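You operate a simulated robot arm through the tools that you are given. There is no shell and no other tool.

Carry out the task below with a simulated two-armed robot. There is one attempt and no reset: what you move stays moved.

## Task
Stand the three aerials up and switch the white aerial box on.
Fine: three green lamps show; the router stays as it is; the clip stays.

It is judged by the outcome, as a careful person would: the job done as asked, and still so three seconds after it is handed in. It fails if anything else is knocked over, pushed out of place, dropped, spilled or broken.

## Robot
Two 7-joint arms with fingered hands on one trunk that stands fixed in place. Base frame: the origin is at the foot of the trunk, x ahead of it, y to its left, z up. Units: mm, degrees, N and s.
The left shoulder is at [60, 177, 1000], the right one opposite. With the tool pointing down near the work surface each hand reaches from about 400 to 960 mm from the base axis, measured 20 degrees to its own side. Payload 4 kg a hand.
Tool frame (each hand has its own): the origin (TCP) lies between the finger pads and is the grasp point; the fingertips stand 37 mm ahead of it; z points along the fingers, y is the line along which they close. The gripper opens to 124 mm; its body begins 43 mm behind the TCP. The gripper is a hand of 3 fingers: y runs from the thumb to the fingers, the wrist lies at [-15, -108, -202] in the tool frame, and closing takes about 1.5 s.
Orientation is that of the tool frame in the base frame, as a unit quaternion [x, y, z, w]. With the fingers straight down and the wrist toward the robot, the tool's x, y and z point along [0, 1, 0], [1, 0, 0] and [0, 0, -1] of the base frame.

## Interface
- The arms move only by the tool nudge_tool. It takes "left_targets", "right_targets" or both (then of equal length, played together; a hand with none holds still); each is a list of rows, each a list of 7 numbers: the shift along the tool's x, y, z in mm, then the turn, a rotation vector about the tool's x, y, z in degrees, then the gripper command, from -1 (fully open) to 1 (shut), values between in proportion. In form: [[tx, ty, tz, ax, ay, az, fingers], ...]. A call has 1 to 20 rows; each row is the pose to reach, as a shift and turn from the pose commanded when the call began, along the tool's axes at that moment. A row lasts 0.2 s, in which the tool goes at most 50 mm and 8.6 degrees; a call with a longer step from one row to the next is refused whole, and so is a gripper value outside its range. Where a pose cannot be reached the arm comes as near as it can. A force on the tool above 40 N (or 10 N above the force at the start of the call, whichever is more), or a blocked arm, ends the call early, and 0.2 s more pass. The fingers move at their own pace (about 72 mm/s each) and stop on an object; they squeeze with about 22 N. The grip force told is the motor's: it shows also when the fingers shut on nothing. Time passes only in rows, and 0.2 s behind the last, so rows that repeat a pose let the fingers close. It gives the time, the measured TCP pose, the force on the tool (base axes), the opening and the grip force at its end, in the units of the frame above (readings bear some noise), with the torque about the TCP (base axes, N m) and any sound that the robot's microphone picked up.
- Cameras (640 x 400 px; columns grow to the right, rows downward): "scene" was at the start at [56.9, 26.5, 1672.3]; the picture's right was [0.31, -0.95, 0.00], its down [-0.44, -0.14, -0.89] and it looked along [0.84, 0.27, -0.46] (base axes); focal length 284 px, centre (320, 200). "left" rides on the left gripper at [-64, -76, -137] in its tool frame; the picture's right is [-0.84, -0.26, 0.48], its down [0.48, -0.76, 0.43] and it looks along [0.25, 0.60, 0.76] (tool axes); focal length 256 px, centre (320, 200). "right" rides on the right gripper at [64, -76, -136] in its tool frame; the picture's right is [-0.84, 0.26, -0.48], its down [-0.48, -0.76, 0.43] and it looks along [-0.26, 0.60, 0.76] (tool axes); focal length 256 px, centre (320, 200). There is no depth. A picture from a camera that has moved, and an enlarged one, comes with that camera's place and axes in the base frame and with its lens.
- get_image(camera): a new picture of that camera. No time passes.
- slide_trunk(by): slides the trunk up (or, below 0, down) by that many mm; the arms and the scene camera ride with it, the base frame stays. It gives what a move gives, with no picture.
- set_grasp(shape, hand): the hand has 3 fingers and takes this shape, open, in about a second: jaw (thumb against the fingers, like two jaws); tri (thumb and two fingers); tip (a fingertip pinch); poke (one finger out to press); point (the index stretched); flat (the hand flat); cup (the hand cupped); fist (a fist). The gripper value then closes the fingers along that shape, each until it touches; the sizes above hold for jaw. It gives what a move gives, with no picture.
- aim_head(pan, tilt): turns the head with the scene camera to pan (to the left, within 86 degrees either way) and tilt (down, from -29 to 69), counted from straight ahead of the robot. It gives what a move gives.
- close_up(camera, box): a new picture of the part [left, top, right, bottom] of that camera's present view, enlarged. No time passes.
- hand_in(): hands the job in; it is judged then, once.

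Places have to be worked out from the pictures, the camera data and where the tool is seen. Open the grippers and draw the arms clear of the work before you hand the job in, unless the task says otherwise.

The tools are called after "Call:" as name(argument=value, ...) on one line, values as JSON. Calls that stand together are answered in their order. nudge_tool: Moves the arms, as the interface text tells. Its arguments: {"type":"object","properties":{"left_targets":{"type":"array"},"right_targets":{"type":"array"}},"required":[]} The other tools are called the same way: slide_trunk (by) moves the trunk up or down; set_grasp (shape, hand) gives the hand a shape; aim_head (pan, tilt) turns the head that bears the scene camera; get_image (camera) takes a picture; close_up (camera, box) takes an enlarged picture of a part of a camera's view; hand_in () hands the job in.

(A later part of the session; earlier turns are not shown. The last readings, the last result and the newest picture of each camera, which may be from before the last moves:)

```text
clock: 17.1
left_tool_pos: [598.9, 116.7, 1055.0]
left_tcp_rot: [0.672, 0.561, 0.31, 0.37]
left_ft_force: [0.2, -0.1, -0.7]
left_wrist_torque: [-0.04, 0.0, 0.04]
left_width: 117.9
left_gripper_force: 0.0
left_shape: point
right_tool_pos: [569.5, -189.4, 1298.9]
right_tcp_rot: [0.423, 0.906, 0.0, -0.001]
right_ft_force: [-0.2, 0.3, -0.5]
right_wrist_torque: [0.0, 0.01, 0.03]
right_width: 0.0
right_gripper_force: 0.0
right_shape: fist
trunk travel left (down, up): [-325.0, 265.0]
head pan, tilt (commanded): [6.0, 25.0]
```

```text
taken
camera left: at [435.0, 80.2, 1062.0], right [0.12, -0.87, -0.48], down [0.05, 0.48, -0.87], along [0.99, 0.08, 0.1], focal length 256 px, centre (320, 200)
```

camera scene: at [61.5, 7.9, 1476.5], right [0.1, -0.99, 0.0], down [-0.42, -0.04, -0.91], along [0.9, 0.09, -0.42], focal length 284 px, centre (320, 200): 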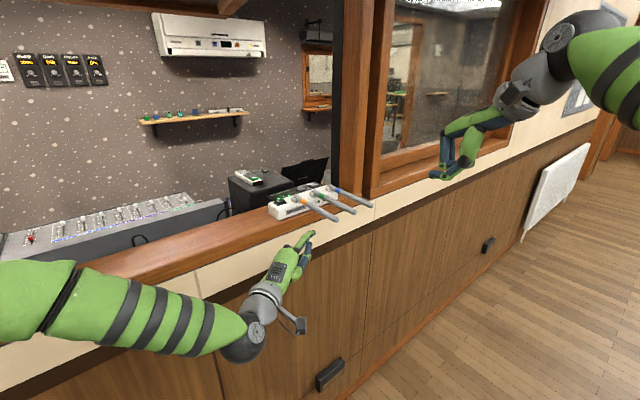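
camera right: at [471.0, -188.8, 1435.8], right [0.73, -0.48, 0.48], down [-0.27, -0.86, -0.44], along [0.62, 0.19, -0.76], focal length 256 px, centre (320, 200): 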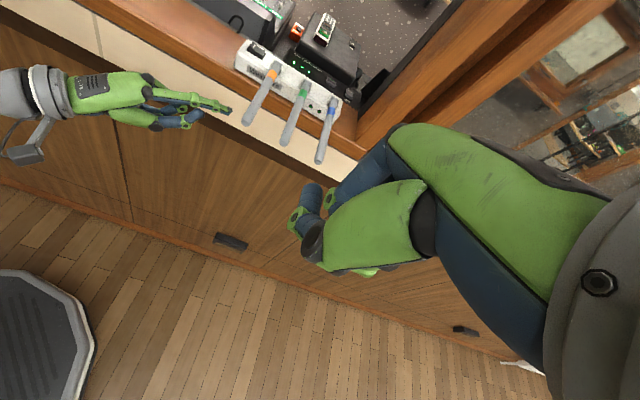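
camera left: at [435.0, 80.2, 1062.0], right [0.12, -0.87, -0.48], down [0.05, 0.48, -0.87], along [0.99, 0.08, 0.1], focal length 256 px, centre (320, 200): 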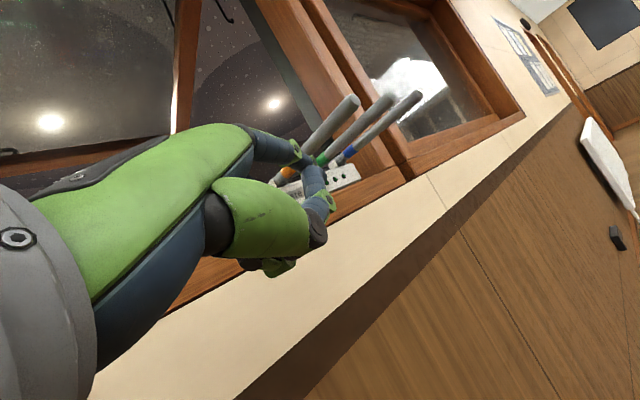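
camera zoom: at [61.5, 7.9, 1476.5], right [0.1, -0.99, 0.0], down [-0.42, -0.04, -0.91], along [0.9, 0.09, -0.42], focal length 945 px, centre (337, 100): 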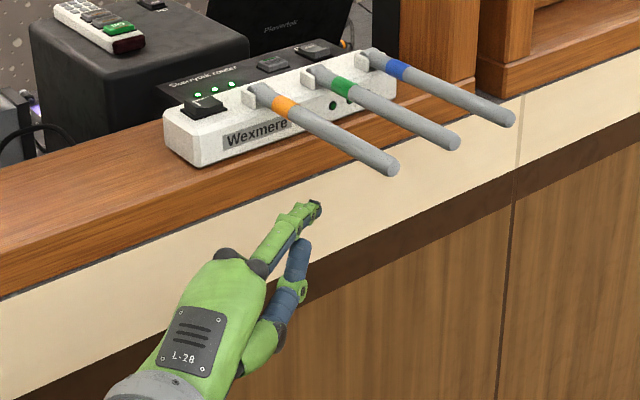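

The triangulated fingertip at (662,85,1108) matches my tool-offset prediction. Now I'll slide under the orange aerial about 100 mm from its hinge and come up to just below it.

Call:
nudge_tool(left_targets=[[0, 12.5, 19.2, 0, 0, 0, -1], [0, 24.9, 38.4, 0, 0, 0, -1], [0, 37.4, 57.6, 0, 0, 0, -1], [0, 50.1, 49.6, 0, 0, 0, -1], [0, 50.1, 49.6, 0, 0, 0, -1]])

Call:
close_up(camera="right", box=[130, 30, 350, 170])

Call:
close_up(camera="scene", box=[240, 150, 390, 270])

```text
clock: 18.4
left_tool_pos: [666.0, 108.8, 1070.0]
left_tcp_rot: [0.672, 0.561, 0.311, 0.371]
left_ft_force: [-0.2, 0.5, 0.1]
left_wrist_torque: [0.0, -0.01, 0.02]
left_width: 118.4
left_gripper_force: 0.2
left_shape: point
right_tool_pos: [569.9, -188.8, 1299.2]
right_tcp_rot: [0.422, 0.907, -0.001, 0.0]
right_ft_force: [-0.2, 0.1, -0.3]
right_wrist_torque: [0.0, 0.0, -0.03]
right_width: 0.0
right_gripper_force: 0.1
right_shape: fist
trunk travel left (down, up): [-325.0, 265.0]
head pan, tilt (commanded): [6.0, 25.0]
```

```text
2.86 times, centred on (240, 100) of right
camera zoom: at [471.1, -188.5, 1435.7], right [0.73, -0.48, 0.48], down [-0.27, -0.86, -0.44], along [0.62, 0.19, -0.76], focal length 731 px, centre (549, 486)
```

zoom: 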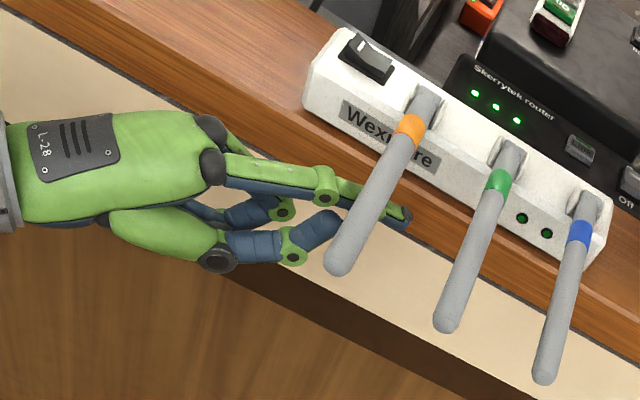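

```text
3.33 times, centred on (315, 210) of scene
camera zoom: at [61.6, 8.1, 1476.5], right [0.1, -0.99, 0.0], down [-0.42, -0.04, -0.91], along [0.9, 0.09, -0.42], focal length 945 px, centre (337, 167)
```

zoom: 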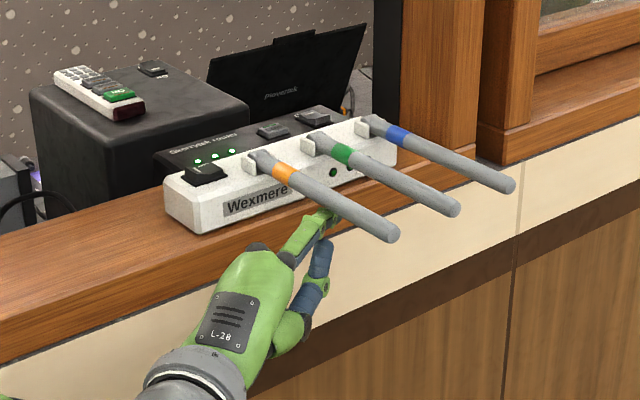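

The finger is under the orange aerial with about 30 mm showing past it. I'll lift gently along the hinge arc to about 30° and check how it behaves.

Call:
nudge_tool(left_targets=[[0.3, 5.6, -3.3, 0, 0, 0, -1], [-0.1, 12.7, -8, 0, 0, 0, -1], [-0.5, 19.7, -12.8, 0, 0, 0, -1], [0.3, 27.3, -17, 0, 0, 0, -1], [1.1, 34.8, -21.1, 0, 0, 0, -1], [3, 42.4, -24.3, 0, 0, 0, -1], [5, 50, -27.4, 0, 0, 0, -1], [5, 50, -27.4, 0, 0, 0, -1]])

Call:
close_up(camera="right", box=[130, 30, 350, 170])

Call:
close_up(camera="scene", box=[240, 150, 390, 270])

```text
clock: 20.1
left_tool_pos: [670.0, 112.0, 1127.0]
left_tcp_rot: [0.671, 0.562, 0.311, 0.37]
left_ft_force: [-0.2, -0.4, -0.3]
left_wrist_torque: [0.02, 0.04, -0.02]
left_width: 118.0
left_gripper_force: 0.0
left_shape: point
right_tool_pos: [571.6, -188.6, 1297.7]
right_tcp_rot: [0.423, 0.906, 0.0, -0.001]
right_ft_force: [1.5, -0.8, 0.5]
right_wrist_torque: [0.01, 0.01, -0.01]
right_width: 0.0
right_gripper_force: 0.1
right_shape: fist
trunk travel left (down, up): [-325.0, 265.0]
head pan, tilt (commanded): [6.0, 25.0]
```

```text
2.86 times, centred on (240, 100) of right
camera zoom: at [471.2, -188.6, 1435.8], right [0.73, -0.48, 0.48], down [-0.27, -0.86, -0.44], along [0.62, 0.19, -0.76], focal length 731 px, centre (549, 486)
```

zoom: 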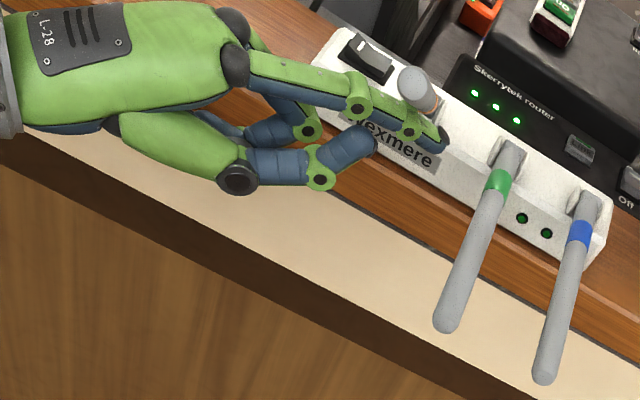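

```text
3.33 times, centred on (315, 210) of scene
camera zoom: at [61.7, 8.0, 1476.5], right [0.1, -0.99, 0.0], down [-0.42, -0.04, -0.91], along [0.9, 0.09, -0.42], focal length 945 px, centre (337, 167)
```

zoom: 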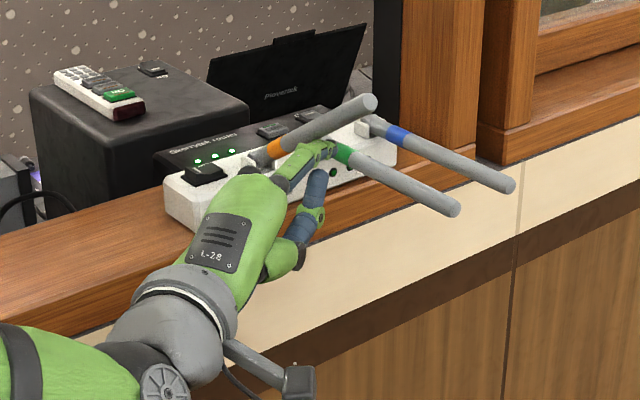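

The orange aerial is up at about 33°, riding on the finger with almost no force. I'll continue the arc to about 75°.

Call:
nudge_tool(left_targets=[[3.1, 7.7, -2.2, 0, 0, 0, -1], [6.3, 15.4, -4.5, 0, 0, 0, -1], [10.4, 22.7, -5.7, 0, 0, 0, -1], [14.6, 30.1, -6.9, 0, 0, 0, -1], [19.7, 37, -7, 0, 0, 0, -1], [24.8, 43.8, -7.2, 0, 0, 0, -1], [30.6, 50, -6.2, 0, 0, 0, -1], [36.5, 56, -5.2, 0, 0, 0, -1], [43, 61.3, -3.3, 0, 0, 0, -1], [43, 61.3, -3.3, 0, 0, 0, -1]])

Call:
close_up(camera="right", box=[180, 0, 400, 140])

Call:
close_up(camera="scene", box=[240, 130, 390, 250])

```text
clock: 22.4
left_tool_pos: [706.2, 148.1, 1181.0]
left_tcp_rot: [0.671, 0.562, 0.311, 0.37]
left_ft_force: [0.2, 0.6, -0.5]
left_wrist_torque: [0.04, 0.0, -0.02]
left_width: 118.2
left_gripper_force: 0.2
left_shape: point
right_tool_pos: [569.9, -188.8, 1298.1]
right_tcp_rot: [0.422, 0.906, 0.0, 0.0]
right_ft_force: [-0.6, -0.9, 1.3]
right_wrist_torque: [0.01, -0.01, -0.01]
right_width: 0.0
right_gripper_force: 0.1
right_shape: fist
trunk travel left (down, up): [-325.0, 265.0]
head pan, tilt (commanded): [6.0, 25.0]
```

```text
2.86 times, centred on (290, 70) of right
camera zoom: at [471.3, -188.5, 1435.7], right [0.73, -0.48, 0.48], down [-0.27, -0.86, -0.44], along [0.62, 0.19, -0.76], focal length 731 px, centre (406, 571)
```

zoom: 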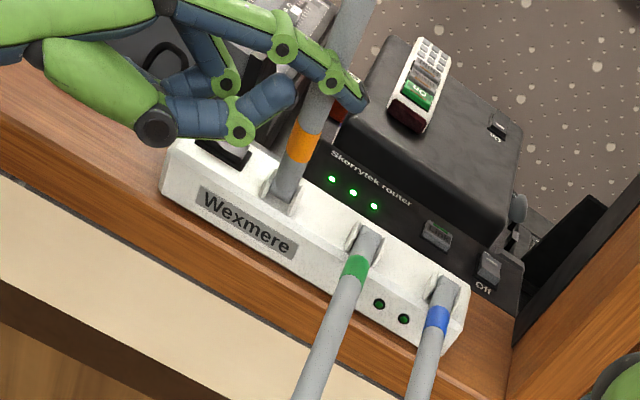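

```text
3.33 times, centred on (315, 190) of scene
camera zoom: at [61.7, 8.1, 1476.5], right [0.1, -0.99, 0.0], down [-0.42, -0.04, -0.91], along [0.9, 0.09, -0.42], focal length 945 px, centre (337, 233)
```

zoom: 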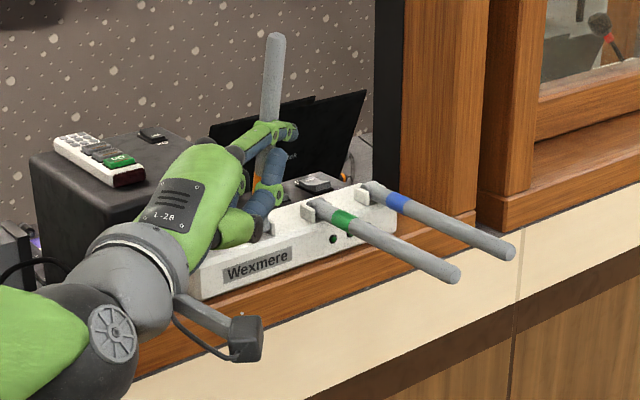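

It is near upright, at about 75°. I'll push the last bit in small steps, to about 88–90°, watching force and sound.

Call:
nudge_tool(left_targets=[[4.9, 3.3, 2, 0, 0, 0, -1], [9.9, 6.6, 4, 0, 0, 0, -1], [14.8, 9.9, 5.9, 0, 0, 0, -1], [18.2, 12.1, 7.3, 0, 0, 0, -1], [18.2, 12.1, 7.3, 0, 0, 0, -1]])

Call:
close_up(camera="right", box=[180, 0, 400, 140])

Call:
close_up(camera="scene", box=[240, 130, 390, 250])

Call:
get_image(camera="left")

```text
clock: 23.6
left_tool_pos: [722.4, 163.0, 1188.7]
left_tcp_rot: [0.672, 0.561, 0.312, 0.37]
left_ft_force: [-2.5, -2.6, -0.6]
left_wrist_torque: [0.14, -0.07, -0.15]
left_width: 0.2
left_gripper_force: 0.0
left_shape: point
right_tool_pos: [571.1, -190.0, 1298.5]
right_tcp_rot: [0.423, 0.906, 0.0, -0.001]
right_ft_force: [-0.1, -0.4, -1.2]
right_wrist_torque: [0.01, 0.02, 0.0]
right_width: 0.0
right_gripper_force: 0.0
right_shape: fist
trunk travel left (down, up): [-325.0, 265.0]
head pan, tilt (commanded): [6.0, 25.0]
```

```text
2.86 times, centred on (290, 70) of right
camera zoom: at [471.0, -188.9, 1435.8], right [0.73, -0.48, 0.48], down [-0.27, -0.86, -0.44], along [0.62, 0.19, -0.76], focal length 731 px, centre (406, 571)
```

zoom: 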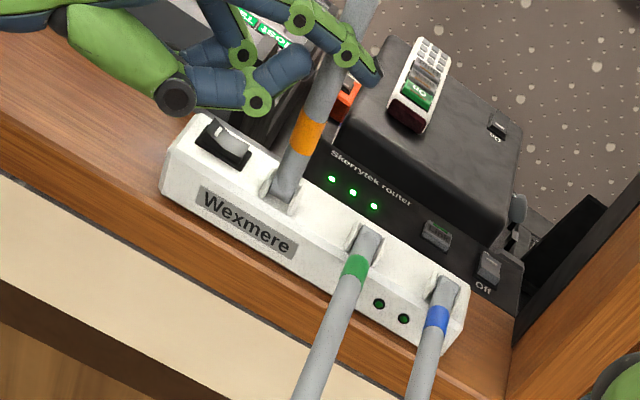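

```text
3.33 times, centred on (315, 190) of scene
camera zoom: at [61.5, 7.8, 1476.5], right [0.1, -0.99, 0.0], down [-0.42, -0.04, -0.91], along [0.9, 0.09, -0.42], focal length 945 px, centre (337, 233)
```

zoom: 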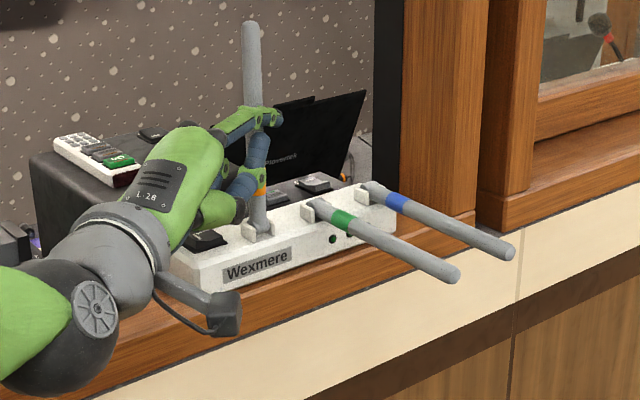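

```text
taken
camera left: at [558.6, 127.0, 1196.2], right [0.12, -0.87, -0.48], down [0.05, 0.48, -0.87], along [0.99, 0.08, 0.1], focal length 256 px, centre (320, 200)
```

left: 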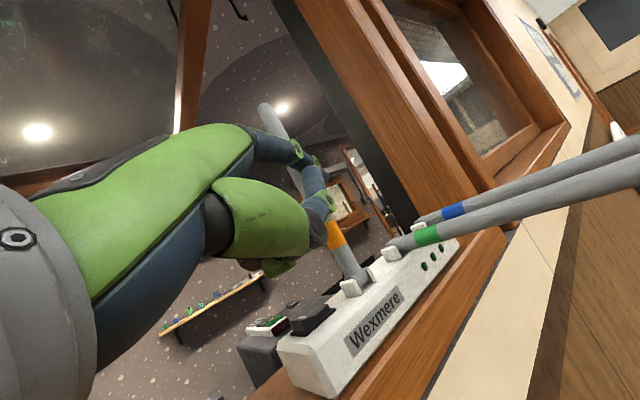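

The projection puts the aerial within about 2° of vertical, with a light 3.6 N reaction. I'll back the finger off toward me and see whether the orange aerial stays up.

Call:
nudge_tool(left_targets=[[-8.2, -3, -4.9, 0, 0, 0, -1], [-20.5, -7.6, -12.2, 0, 0, 0, -1], [-41, -15.1, -24.3, 0, 0, 0, -1], [-41, -15.1, -24.3, 0, 0, 0, -1], [-41, -15.1, -24.3, 0, 0, 0, -1]])

Call:
close_up(camera="right", box=[180, 0, 400, 140])

Call:
close_up(camera="scene", box=[240, 130, 390, 250])

```text
clock: 24.8
left_tool_pos: [686.0, 128.7, 1186.6]
left_tcp_rot: [0.672, 0.561, 0.31, 0.371]
left_ft_force: [0.7, 0.1, 0.2]
left_wrist_torque: [-0.01, 0.01, -0.02]
left_width: 117.9
left_gripper_force: 0.0
left_shape: point
right_tool_pos: [570.9, -187.5, 1299.1]
right_tcp_rot: [0.423, 0.906, 0.0, -0.001]
right_ft_force: [0.5, 1.2, -0.1]
right_wrist_torque: [0.03, 0.03, -0.02]
right_width: 0.2
right_gripper_force: 0.1
right_shape: fist
trunk travel left (down, up): [-325.0, 265.0]
head pan, tilt (commanded): [6.0, 25.0]
```

```text
2.86 times, centred on (290, 70) of right
camera zoom: at [471.3, -188.4, 1435.7], right [0.73, -0.48, 0.48], down [-0.27, -0.86, -0.44], along [0.62, 0.19, -0.76], focal length 731 px, centre (406, 571)
```

zoom: 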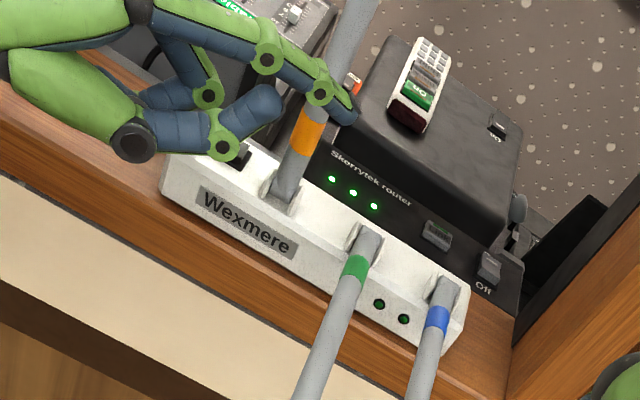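

```text
3.33 times, centred on (315, 190) of scene
camera zoom: at [61.8, 8.2, 1476.5], right [0.1, -0.99, 0.0], down [-0.42, -0.04, -0.91], along [0.9, 0.09, -0.42], focal length 945 px, centre (337, 233)
```

zoom: 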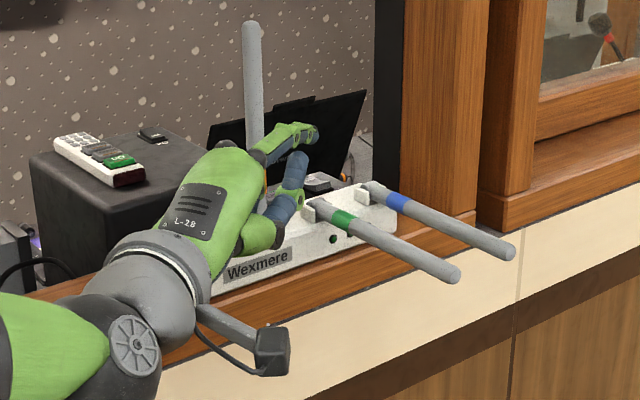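

The orange aerial stays up. Now I'll bring the finger back down in front, slide right under the green aerial and rise to just below it.

Call:
nudge_tool(left_targets=[[-5.6, -30.6, 14.1, 0, 0, 0, -1], [-11.2, -61.2, 28.2, 0, 0, 0, -1], [-16.8, -91.8, 42.4, 0, 0, 0, -1], [-22.4, -122.4, 56.5, 0, 0, 0, -1], [-35, -112.7, 71.8, 0, 0, 0, -1], [-47.6, -103, 87.1, 0, 0, 0, -1], [-60.2, -93.4, 102.4, 0, 0, 0, -1], [-60.2, -79, 93.3, 0, 0, 0, -1], [-60.2, -79, 93.3, 0, 0, 0, -1]])

Call:
close_up(camera="right", box=[160, 30, 380, 170])

Call:
close_up(camera="scene", box=[240, 150, 390, 270])

```text
clock: 26.8
left_tool_pos: [713.3, 63.9, 1071.9]
left_tcp_rot: [0.671, 0.562, 0.311, 0.37]
left_ft_force: [-0.6, 0.1, -0.5]
left_wrist_torque: [0.01, 0.05, -0.01]
left_width: 118.2
left_gripper_force: 0.0
left_shape: point
right_tool_pos: [571.0, -189.5, 1298.1]
right_tcp_rot: [0.423, 0.906, 0.001, -0.001]
right_ft_force: [0.2, -0.1, 0.7]
right_wrist_torque: [0.04, 0.02, -0.01]
right_width: 0.1
right_gripper_force: 0.0
right_shape: fist
trunk travel left (down, up): [-325.0, 265.0]
head pan, tilt (commanded): [6.0, 25.0]
```

```text
2.86 times, centred on (270, 100) of right
camera zoom: at [471.2, -188.5, 1435.7], right [0.73, -0.48, 0.48], down [-0.27, -0.86, -0.44], along [0.62, 0.19, -0.76], focal length 731 px, centre (463, 486)
```

zoom: 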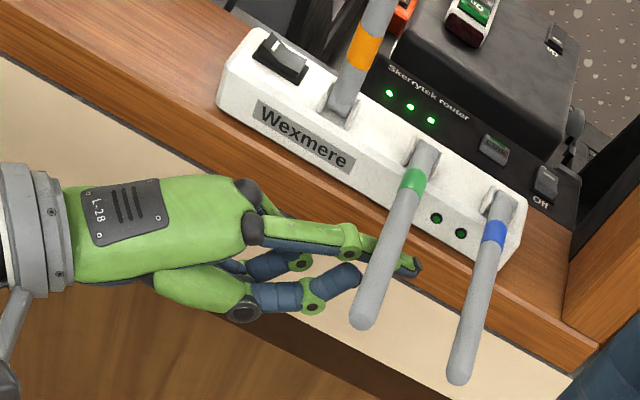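

```text
3.33 times, centred on (315, 210) of scene
camera zoom: at [61.7, 8.2, 1476.5], right [0.1, -0.99, 0.0], down [-0.42, -0.04, -0.91], along [0.9, 0.09, -0.42], focal length 945 px, centre (337, 167)
```

zoom: 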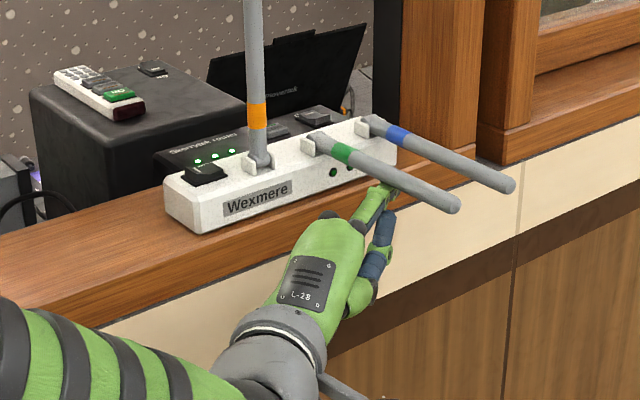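

The finger is centred under the green aerial, about 95 mm from its hinge. I'll lift it along the same arc to about 75°.

Call:
nudge_tool(left_targets=[[0.3, 5.6, -3.3, 0, 0, 0, -1], [-0.1, 12.7, -8, 0, 0, 0, -1], [-0.5, 19.7, -12.8, 0, 0, 0, -1], [0.3, 27.3, -17, 0, 0, 0, -1], [1.1, 34.8, -21.1, 0, 0, 0, -1], [3, 42.4, -24.3, 0, 0, 0, -1], [5, 50, -27.4, 0, 0, 0, -1], [8.1, 57.7, -29.7, 0, 0, 0, -1], [11.3, 65.4, -31.9, 0, 0, 0, -1], [15.4, 72.7, -33.1, 0, 0, 0, -1], [19.6, 80.1, -34.3, 0, 0, 0, -1], [24.7, 87, -34.5, 0, 0, 0, -1], [29.8, 93.8, -34.6, 0, 0, 0, -1], [35.6, 100, -33.6, 0, 0, 0, -1], [41.5, 106, -32.6, 0, 0, 0, -1], [46, 110, -31.3, 0, 0, 0, -1], [46, 110, -31.3, 0, 0, 0, -1]])

Call:
close_up(camera="right", box=[200, 0, 420, 140])

Call:
close_up(camera="scene", box=[240, 130, 390, 250])

```text
clock: 30.4
left_tool_pos: [752.3, 102.9, 1181.9]
left_tcp_rot: [0.672, 0.561, 0.31, 0.37]
left_ft_force: [-0.2, -1.0, 0.6]
left_wrist_torque: [-0.02, 0.0, -0.01]
left_width: 118.0
left_gripper_force: 0.1
left_shape: point
right_tool_pos: [571.6, -189.7, 1297.8]
right_tcp_rot: [0.423, 0.906, 0.0, -0.001]
right_ft_force: [0.1, -0.3, 0.0]
right_wrist_torque: [0.01, -0.01, 0.0]
right_width: 0.1
right_gripper_force: 0.2
right_shape: fist
trunk travel left (down, up): [-325.0, 265.0]
head pan, tilt (commanded): [6.0, 25.0]
```

```text
2.86 times, centred on (310, 70) of right
camera zoom: at [471.2, -188.5, 1435.7], right [0.73, -0.48, 0.48], down [-0.27, -0.86, -0.44], along [0.62, 0.19, -0.76], focal length 731 px, centre (349, 571)
```

zoom: 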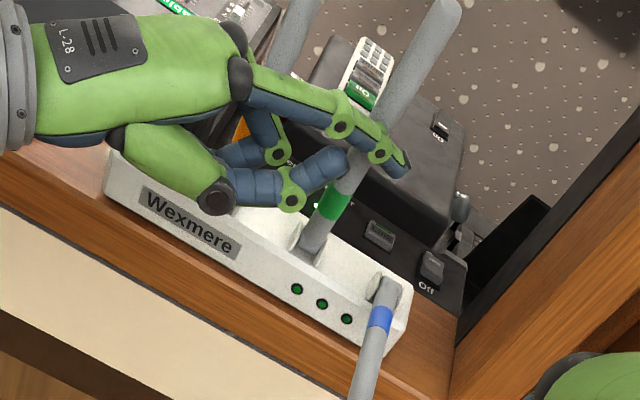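

```text
3.33 times, centred on (315, 190) of scene
camera zoom: at [61.7, 8.1, 1476.5], right [0.1, -0.99, 0.0], down [-0.42, -0.04, -0.91], along [0.9, 0.09, -0.42], focal length 945 px, centre (337, 233)
```

zoom: 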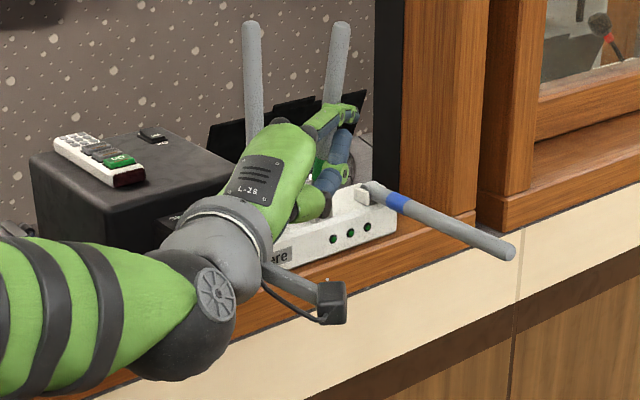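

The green aerial is at about 75°, but at this yaw I estimate the folded middle finger would brush the orange aerial during the last push. I'll yaw the hand 20° to the left about the contact point, so the palm swings away from orange.

Call:
nudge_tool(left_targets=[[-2.7, -0.5, -0.7, 0, 3.4, -2.1, -1], [-5.4, -0.9, -1.5, 0, 6.8, -4.3, -1], [-8, -1.4, -2.2, 0, 10.1, -6.4, -1], [-10.7, -1.8, -3, 0, 13.5, -8.6, -1], [-13.4, -2.3, -3.7, 0, 16.9, -10.7, -1], [-13.4, -2.3, -3.7, 0, 16.9, -10.7, -1]])

Call:
close_up(camera="right", box=[200, 0, 420, 140])

Call:
close_up(camera="scene", box=[240, 130, 390, 250])

```text
clock: 31.8
left_tool_pos: [746.4, 89.9, 1182.1]
left_tcp_rot: [0.563, 0.67, 0.371, 0.311]
left_ft_force: [1.7, -2.0, 0.3]
left_wrist_torque: [0.08, 0.08, -0.14]
left_width: 0.0
left_gripper_force: 0.1
left_shape: point
right_tool_pos: [570.7, -189.3, 1298.9]
right_tcp_rot: [0.422, 0.906, 0.0, -0.002]
right_ft_force: [-0.4, 0.3, 0.2]
right_wrist_torque: [0.01, 0.0, 0.03]
right_width: 0.2
right_gripper_force: 0.0
right_shape: fist
trunk travel left (down, up): [-325.0, 265.0]
head pan, tilt (commanded): [6.0, 25.0]
```

```text
2.86 times, centred on (310, 70) of right
camera zoom: at [471.5, -188.9, 1435.6], right [0.73, -0.48, 0.48], down [-0.27, -0.86, -0.44], along [0.62, 0.19, -0.76], focal length 731 px, centre (349, 571)
```

zoom: 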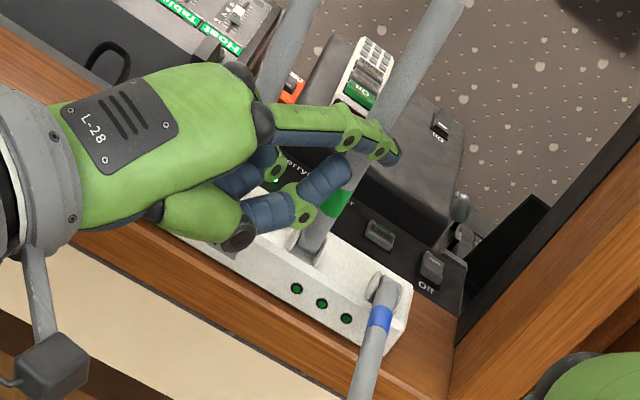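

```text
3.33 times, centred on (315, 190) of scene
camera zoom: at [62.0, 7.7, 1476.5], right [0.1, -0.99, 0.0], down [-0.42, -0.04, -0.91], along [0.9, 0.09, -0.42], focal length 945 px, centre (337, 233)
```

zoom: 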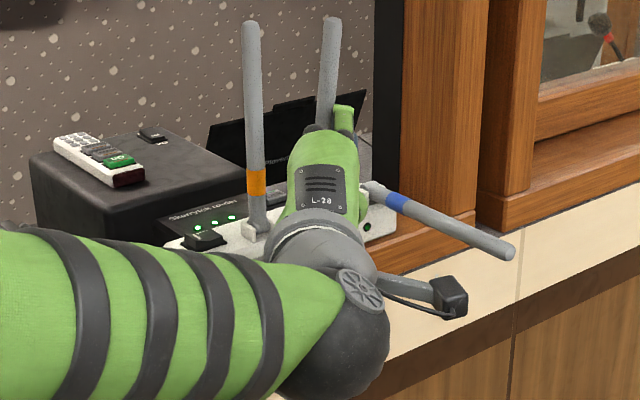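

Orange is untouched, and green is now at about 82° by projection. I'll push another ~11 mm straight back in small steps to bring it upright.

Call:
nudge_tool(left_targets=[[2, 1.5, 2.4, 0, 0, 0, -1], [4, 3, 4.9, 0, 0, 0, -1], [6.3, 4.8, 7.6, 0, 0, 0, -1], [6.3, 4.8, 7.6, 0, 0, 0, -1]])

Call:
close_up(camera="right", box=[200, 0, 420, 140])

Call:
close_up(camera="scene", box=[240, 130, 390, 250])

```text
clock: 32.8
left_tool_pos: [755.3, 98.6, 1182.3]
left_tcp_rot: [0.564, 0.669, 0.37, 0.311]
left_ft_force: [-1.4, -2.7, 0.6]
left_wrist_torque: [0.11, -0.04, -0.13]
left_width: 0.0
left_gripper_force: 0.0
left_shape: point
right_tool_pos: [569.9, -188.2, 1298.7]
right_tcp_rot: [0.423, 0.906, 0.0, -0.001]
right_ft_force: [0.0, 0.6, -0.3]
right_wrist_torque: [0.03, 0.01, 0.01]
right_width: 0.1
right_gripper_force: 0.1
right_shape: fist
trunk travel left (down, up): [-325.0, 265.0]
head pan, tilt (commanded): [6.0, 25.0]
```

```text
2.86 times, centred on (310, 70) of right
camera zoom: at [471.0, -188.8, 1435.7], right [0.73, -0.48, 0.48], down [-0.27, -0.86, -0.44], along [0.62, 0.19, -0.76], focal length 731 px, centre (349, 571)
```

zoom: 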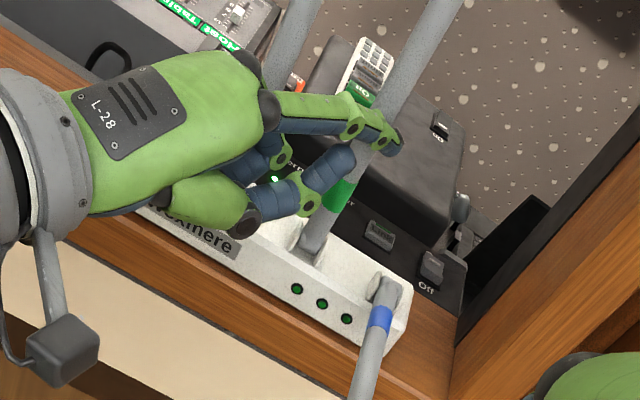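

```text
3.33 times, centred on (315, 190) of scene
camera zoom: at [61.5, 7.8, 1476.5], right [0.1, -0.99, 0.0], down [-0.42, -0.04, -0.91], along [0.9, 0.09, -0.42], focal length 945 px, centre (337, 233)
```

zoom: 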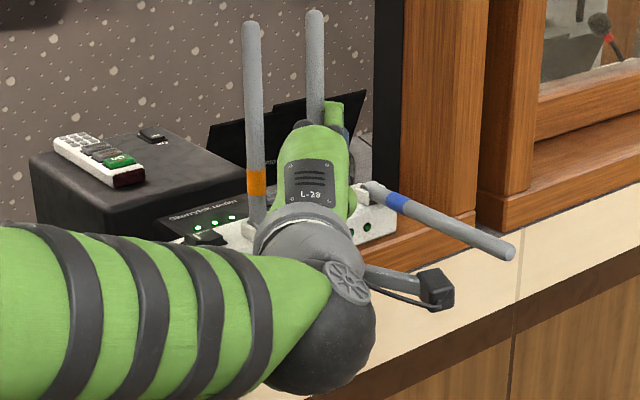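

Green's tip now lines up with the vertical projection and the reaction is about 3 N. I'll back off 45 mm and confirm that both aerials stay up.

Call:
nudge_tool(left_targets=[[-5.7, -4.3, -6.9, 0, 0, 0, -1], [-15, -11.4, -18.2, 0, 0, 0, -1], [-25.8, -19.5, -31.2, 0, 0, 0, -1], [-25.8, -19.5, -31.2, 0, 0, 0, -1], [-25.8, -19.5, -31.2, 0, 0, 0, -1]])

Call:
close_up(camera="right", box=[200, 0, 420, 140])

Call:
close_up(camera="scene", box=[240, 130, 390, 250])

```text
clock: 34.0
left_tool_pos: [723.4, 67.0, 1182.7]
left_tcp_rot: [0.564, 0.67, 0.37, 0.31]
left_ft_force: [0.5, 0.8, 0.0]
left_wrist_torque: [0.0, 0.06, 0.03]
left_width: 0.0
left_gripper_force: 0.1
left_shape: point
right_tool_pos: [570.5, -188.9, 1298.2]
right_tcp_rot: [0.423, 0.906, 0.001, -0.001]
right_ft_force: [0.2, -0.3, -0.7]
right_wrist_torque: [0.02, 0.02, -0.02]
right_width: 0.0
right_gripper_force: 0.1
right_shape: fist
trunk travel left (down, up): [-325.0, 265.0]
head pan, tilt (commanded): [6.0, 25.0]
```

```text
2.86 times, centred on (310, 70) of right
camera zoom: at [471.3, -188.5, 1435.7], right [0.73, -0.48, 0.48], down [-0.27, -0.86, -0.44], along [0.62, 0.19, -0.76], focal length 731 px, centre (349, 571)
```

zoom: 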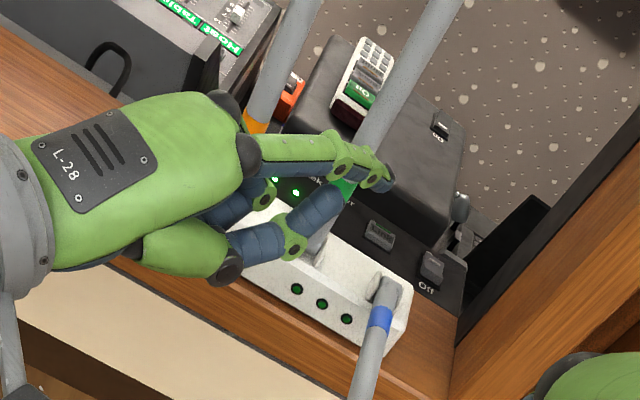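

```text
3.33 times, centred on (315, 190) of scene
camera zoom: at [61.8, 8.1, 1476.5], right [0.1, -0.99, 0.0], down [-0.42, -0.04, -0.91], along [0.9, 0.09, -0.42], focal length 945 px, centre (337, 233)
```

zoom: 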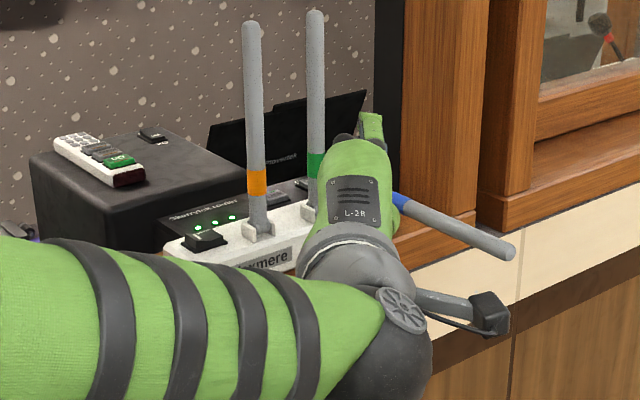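

Both stay vertical. Now I'll descend in front, slide under the blue aerial and rise to just below it.

Call:
nudge_tool(left_targets=[[-2.8, -30.4, 12.6, 0, 0, 0, -1], [-5.6, -60.8, 25.1, 0, 0, 0, -1], [-8.4, -91.2, 37.7, 0, 0, 0, -1], [-11.2, -121.6, 50.2, 0, 0, 0, -1], [-28.4, -115, 60.7, 0, 0, 0, -1], [-45.5, -108.5, 71.1, 0, 0, 0, -1], [-62.7, -101.9, 81.6, 0, 0, 0, -1], [-62.7, -87.5, 72.6, 0, 0, 0, -1], [-62.7, -87.5, 72.6, 0, 0, 0, -1]])

Call:
close_up(camera="right", box=[180, 30, 400, 170])

Call:
close_up(camera="scene", box=[260, 130, 410, 250])

```text
clock: 36.0
left_tool_pos: [745.5, 8.7, 1067.9]
left_tcp_rot: [0.564, 0.67, 0.37, 0.311]
left_ft_force: [0.3, -0.8, 0.2]
left_wrist_torque: [-0.02, 0.0, -0.02]
left_width: 0.0
left_gripper_force: 0.1
left_shape: point
right_tool_pos: [569.0, -189.1, 1299.5]
right_tcp_rot: [0.422, 0.906, 0.001, -0.001]
right_ft_force: [-0.5, 0.0, -0.1]
right_wrist_torque: [0.04, -0.02, 0.0]
right_width: 0.0
right_gripper_force: 0.0
right_shape: fist
trunk travel left (down, up): [-325.0, 265.0]
head pan, tilt (commanded): [6.0, 25.0]
```

```text
2.86 times, centred on (290, 100) of right
camera zoom: at [471.2, -188.5, 1435.7], right [0.73, -0.48, 0.48], down [-0.27, -0.86, -0.44], along [0.62, 0.19, -0.76], focal length 731 px, centre (406, 486)
```

zoom: 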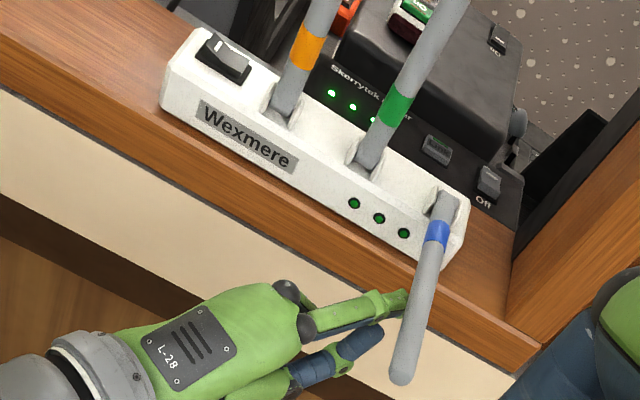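

```text
3.33 times, centred on (335, 190) of scene
camera zoom: at [61.6, 8.1, 1476.5], right [0.1, -0.99, 0.0], down [-0.42, -0.04, -0.91], along [0.9, 0.09, -0.42], focal length 945 px, centre (270, 233)
```

zoom: 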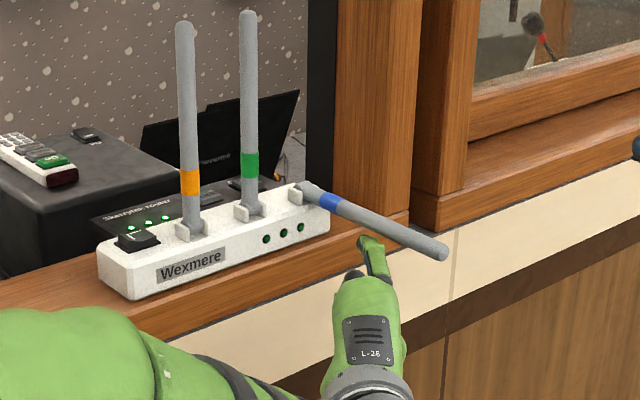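

The finger is under blue, with the tip about 15 mm past its axis. I'll slide 6 mm further right for margin and lift along the arc to about 78°.

Call:
nudge_tool(left_targets=[[-4.9, 1.8, 2.9, 0, 0, 0, -1], [-5.4, 12, -4.5, 0, 0, 0, -1], [-6, 22.1, -11.8, 0, 0, 0, -1], [-5.3, 30, -15.6, 0, 0, 0, -1], [-4.6, 38, -19.4, 0, 0, 0, -1], [-3.5, 45.9, -22.4, 0, 0, 0, -1], [-2.3, 53.8, -25.4, 0, 0, 0, -1], [-0.3, 61.7, -27, 0, 0, 0, -1], [1.7, 69.5, -28.5, 0, 0, 0, -1], [4.3, 77.4, -29.1, 0, 0, 0, -1], [6.9, 85.3, -29.7, 0, 0, 0, -1], [10.2, 92.7, -28.8, 0, 0, 0, -1], [13.5, 100, -27.8, 0, 0, 0, -1], [17.2, 106.9, -25.9, 0, 0, 0, -1], [20.9, 113.7, -23.9, 0, 0, 0, -1], [20.9, 113.7, -23.9, 0, 0, 0, -1]])

Call:
close_up(camera="right", box=[220, 0, 440, 140])

Call:
close_up(camera="scene", box=[260, 130, 410, 250])

```text
clock: 39.4
left_tool_pos: [783.3, 35.1, 1176.7]
left_tcp_rot: [0.563, 0.67, 0.37, 0.31]
left_ft_force: [0.0, -1.1, -0.5]
left_wrist_torque: [0.04, 0.06, -0.03]
left_width: 117.8
left_gripper_force: 0.1
left_shape: point
right_tool_pos: [571.1, -188.5, 1298.4]
right_tcp_rot: [0.422, 0.906, 0.0, 0.0]
right_ft_force: [-0.4, 0.3, 0.6]
right_wrist_torque: [0.01, -0.04, -0.01]
right_width: 0.0
right_gripper_force: 0.0
right_shape: fist
trunk travel left (down, up): [-325.0, 265.0]
head pan, tilt (commanded): [6.0, 25.0]
```

```text
2.86 times, centred on (330, 70) of right
camera zoom: at [471.3, -188.6, 1435.7], right [0.73, -0.48, 0.48], down [-0.27, -0.86, -0.44], along [0.62, 0.19, -0.76], focal length 731 px, centre (291, 571)
```

zoom: 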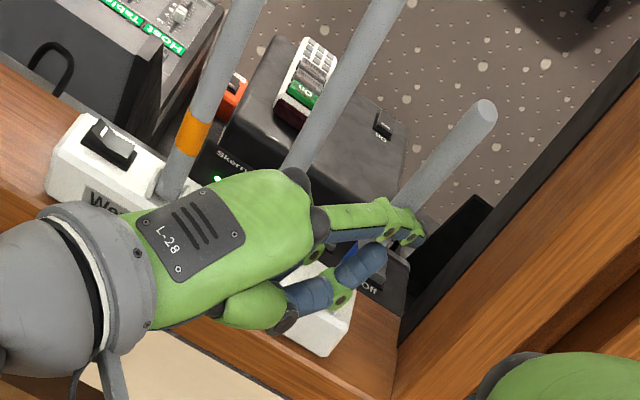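

```text
3.33 times, centred on (335, 190) of scene
camera zoom: at [61.8, 8.0, 1476.5], right [0.1, -0.99, 0.0], down [-0.42, -0.04, -0.91], along [0.9, 0.09, -0.42], focal length 945 px, centre (270, 233)
```

zoom: 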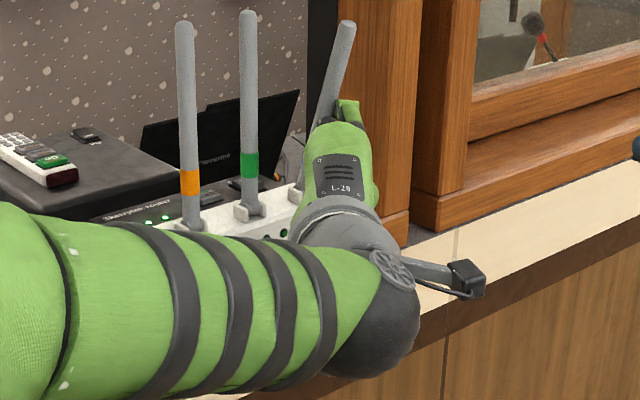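

Blue is at about 73°. I'll push about 18 mm further along the arc and check.

Call:
nudge_tool(left_targets=[[2.6, 4.5, 1.6, 0, 0, 0, -1], [5.2, 8.5, 3.6, 0, 0, 0, -1], [7.7, 11.8, 5.8, 0, 0, 0, -1], [10.3, 14.6, 8.2, 0, 0, 0, -1], [10.3, 14.6, 8.2, 0, 0, 0, -1]])

Call:
close_up(camera="right", box=[220, 0, 440, 140])

Call:
close_up(camera="scene", box=[260, 130, 410, 250])

```text
clock: 40.5
left_tool_pos: [797.7, 46.6, 1184.3]
left_tcp_rot: [0.563, 0.67, 0.37, 0.311]
left_ft_force: [0.4, -0.3, 0.4]
left_wrist_torque: [-0.01, 0.0, 0.04]
left_width: 118.0
left_gripper_force: 0.0
left_shape: point
right_tool_pos: [569.4, -188.5, 1298.5]
right_tcp_rot: [0.423, 0.906, 0.0, 0.0]
right_ft_force: [-0.5, 0.1, 0.9]
right_wrist_torque: [0.01, -0.04, -0.01]
right_width: 0.1
right_gripper_force: 0.1
right_shape: fist
trunk travel left (down, up): [-325.0, 265.0]
head pan, tilt (commanded): [6.0, 25.0]
```

```text
2.86 times, centred on (330, 70) of right
camera zoom: at [471.3, -188.5, 1435.7], right [0.73, -0.48, 0.48], down [-0.27, -0.86, -0.44], along [0.62, 0.19, -0.76], focal length 731 px, centre (291, 571)
```

zoom: 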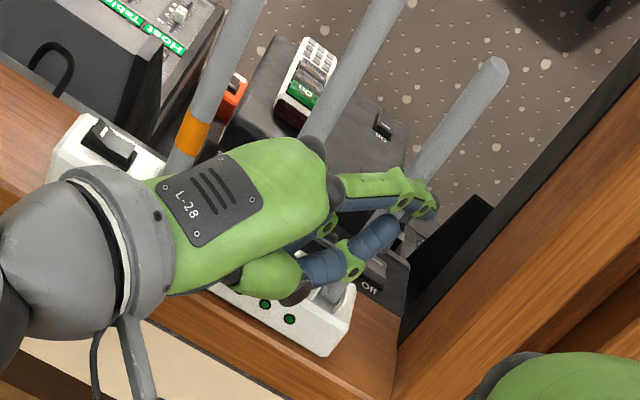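

```text
3.33 times, centred on (335, 190) of scene
camera zoom: at [61.7, 8.1, 1476.5], right [0.1, -0.99, 0.0], down [-0.42, -0.04, -0.91], along [0.9, 0.09, -0.42], focal length 945 px, centre (270, 233)
```

zoom: 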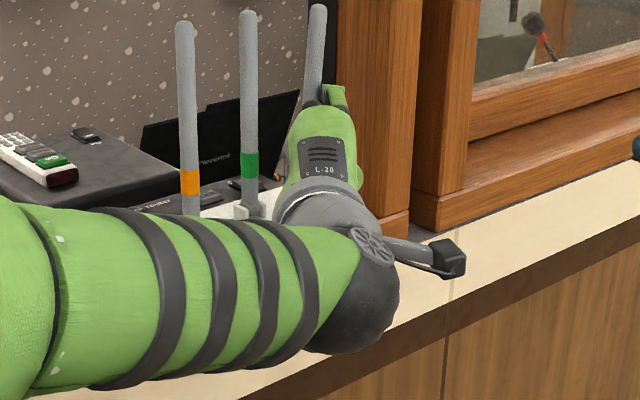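

Blue is about 4–5° short of vertical. I'll push 7–8 mm more.

Call:
nudge_tool(left_targets=[[1.5, 1.2, 1.9, 0, 0, 0, -1], [3, 2.3, 3.6, 0, 0, 0, -1], [4.4, 3.3, 5.3, 0, 0, 0, -1], [4.4, 3.3, 5.3, 0, 0, 0, -1]])

Call:
close_up(camera="right", box=[220, 0, 440, 140])

Call:
close_up(camera="scene", box=[260, 130, 410, 250])

```text
clock: 41.5
left_tool_pos: [803.7, 53.1, 1185.4]
left_tcp_rot: [0.563, 0.67, 0.37, 0.311]
left_ft_force: [0.4, -0.2, 0.4]
left_wrist_torque: [0.01, 0.02, -0.04]
left_width: 118.0
left_gripper_force: 0.1
left_shape: point
right_tool_pos: [570.6, -189.4, 1298.3]
right_tcp_rot: [0.423, 0.906, 0.001, 0.0]
right_ft_force: [-0.3, -0.3, 0.8]
right_wrist_torque: [0.0, 0.01, 0.0]
right_width: 0.0
right_gripper_force: 0.1
right_shape: fist
trunk travel left (down, up): [-325.0, 265.0]
head pan, tilt (commanded): [6.0, 25.0]
```

```text
2.86 times, centred on (330, 70) of right
camera zoom: at [471.2, -188.6, 1435.7], right [0.73, -0.48, 0.48], down [-0.27, -0.86, -0.44], along [0.62, 0.19, -0.76], focal length 731 px, centre (291, 571)
```

zoom: 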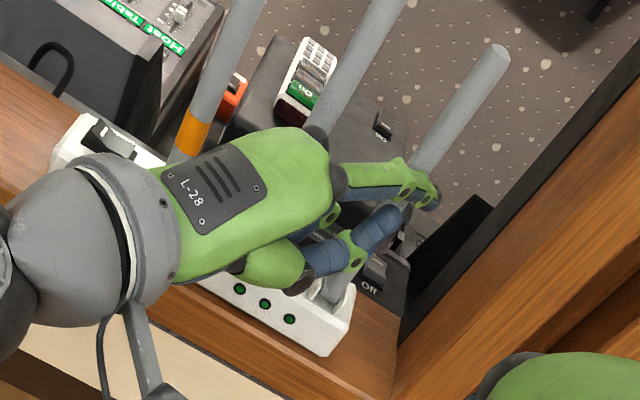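

```text
3.33 times, centred on (335, 190) of scene
camera zoom: at [61.7, 8.0, 1476.5], right [0.1, -0.99, 0.0], down [-0.42, -0.04, -0.91], along [0.9, 0.09, -0.42], focal length 945 px, centre (270, 233)
```

zoom: 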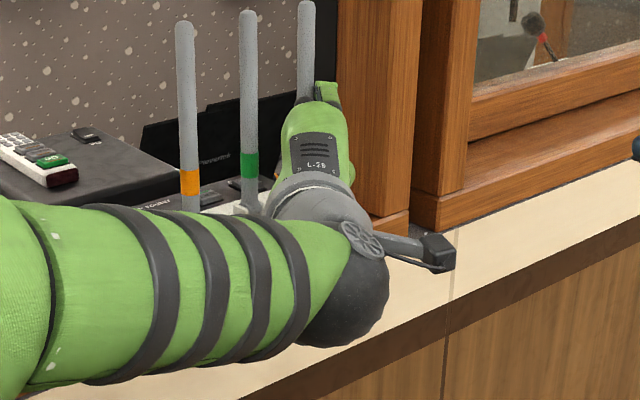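

Blue looks upright, but there is no stop reaction yet as there was with the other two. I'll nudge 3 mm more so it seats like them.

Call:
nudge_tool(left_targets=[[0.9, 0.7, 1, 0, 0, 0, -1], [1.7, 1.3, 2.1, 0, 0, 0, -1], [1.7, 1.3, 2.1, 0, 0, 0, -1]])

Call:
close_up(camera="scene", box=[260, 130, 410, 250])

```text
clock: 42.4
left_tool_pos: [803.7, 54.5, 1185.2]
left_tcp_rot: [0.565, 0.669, 0.37, 0.311]
left_ft_force: [-0.6, -2.1, 0.7]
left_wrist_torque: [0.07, -0.03, -0.1]
left_width: 0.1
left_gripper_force: 0.1
left_shape: point
right_tool_pos: [569.0, -189.2, 1299.3]
right_tcp_rot: [0.422, 0.907, 0.001, 0.0]
right_ft_force: [0.4, 0.2, 0.3]
right_wrist_torque: [-0.03, 0.01, 0.01]
right_width: 0.0
right_gripper_force: 0.0
right_shape: fist
trunk travel left (down, up): [-325.0, 265.0]
head pan, tilt (commanded): [6.0, 25.0]
```

```text
3.33 times, centred on (335, 190) of scene
camera zoom: at [61.6, 7.8, 1476.5], right [0.1, -0.99, 0.0], down [-0.42, -0.04, -0.91], along [0.9, 0.09, -0.42], focal length 945 px, centre (270, 233)
```

zoom: 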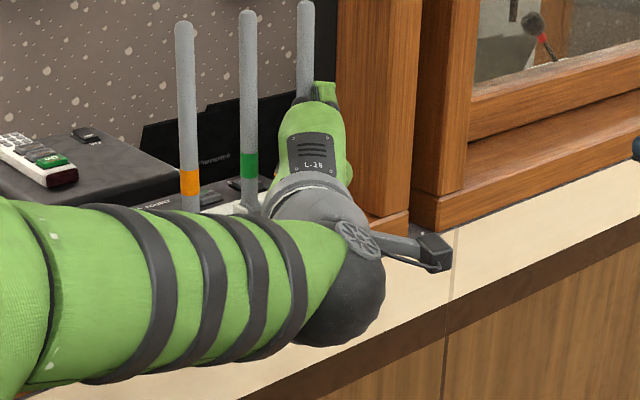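

Blue now shows the same stop reaction. I'll withdraw the finger 60 mm toward me and check that all three stand.

Call:
nudge_tool(left_targets=[[-4, -3, -4.9, 0, 0, 0, -1], [-14, -10.6, -17, 0, 0, 0, -1], [-24, -18.2, -29, 0, 0, 0, -1], [-34.4, -26.1, -41.6, 0, 0, 0, -1], [-34.4, -26.1, -41.6, 0, 0, 0, -1]])

Call:
get_image(camera="scene")

Call:
get_image(camera="right")

```text
clock: 43.5
left_tool_pos: [763.1, 11.6, 1186.1]
left_tcp_rot: [0.564, 0.669, 0.37, 0.311]
left_ft_force: [-0.2, -0.2, 0.3]
left_wrist_torque: [0.02, -0.04, -0.04]
left_width: 0.1
left_gripper_force: 0.1
left_shape: point
right_tool_pos: [568.9, -189.9, 1299.0]
right_tcp_rot: [0.423, 0.906, 0.001, -0.001]
right_ft_force: [0.3, -0.7, 0.2]
right_wrist_torque: [0.01, -0.02, 0.01]
right_width: 0.2
right_gripper_force: 0.0
right_shape: fist
trunk travel left (down, up): [-325.0, 265.0]
head pan, tilt (commanded): [6.0, 25.0]
```

```text
taken
camera scene: at [61.7, 8.0, 1476.5], right [0.1, -0.99, 0.0], down [-0.42, -0.04, -0.91], along [0.9, 0.09, -0.42], focal length 284 px, centre (320, 200)
```

scene: 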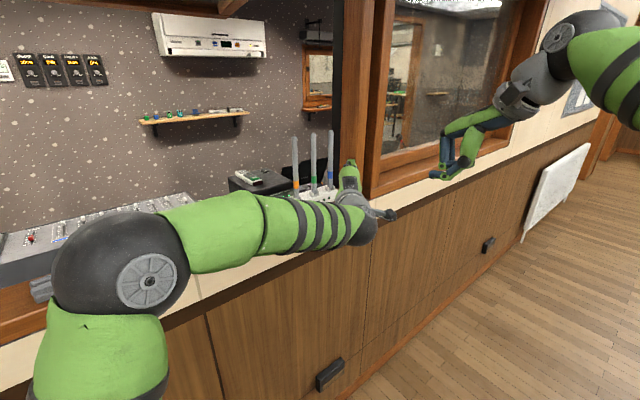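

```text
taken
camera right: at [471.2, -188.5, 1435.7], right [0.73, -0.48, 0.48], down [-0.27, -0.86, -0.44], along [0.62, 0.19, -0.76], focal length 256 px, centre (320, 200)
```

right: 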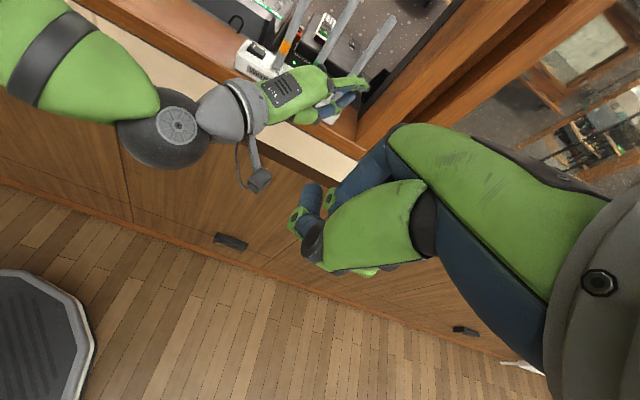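

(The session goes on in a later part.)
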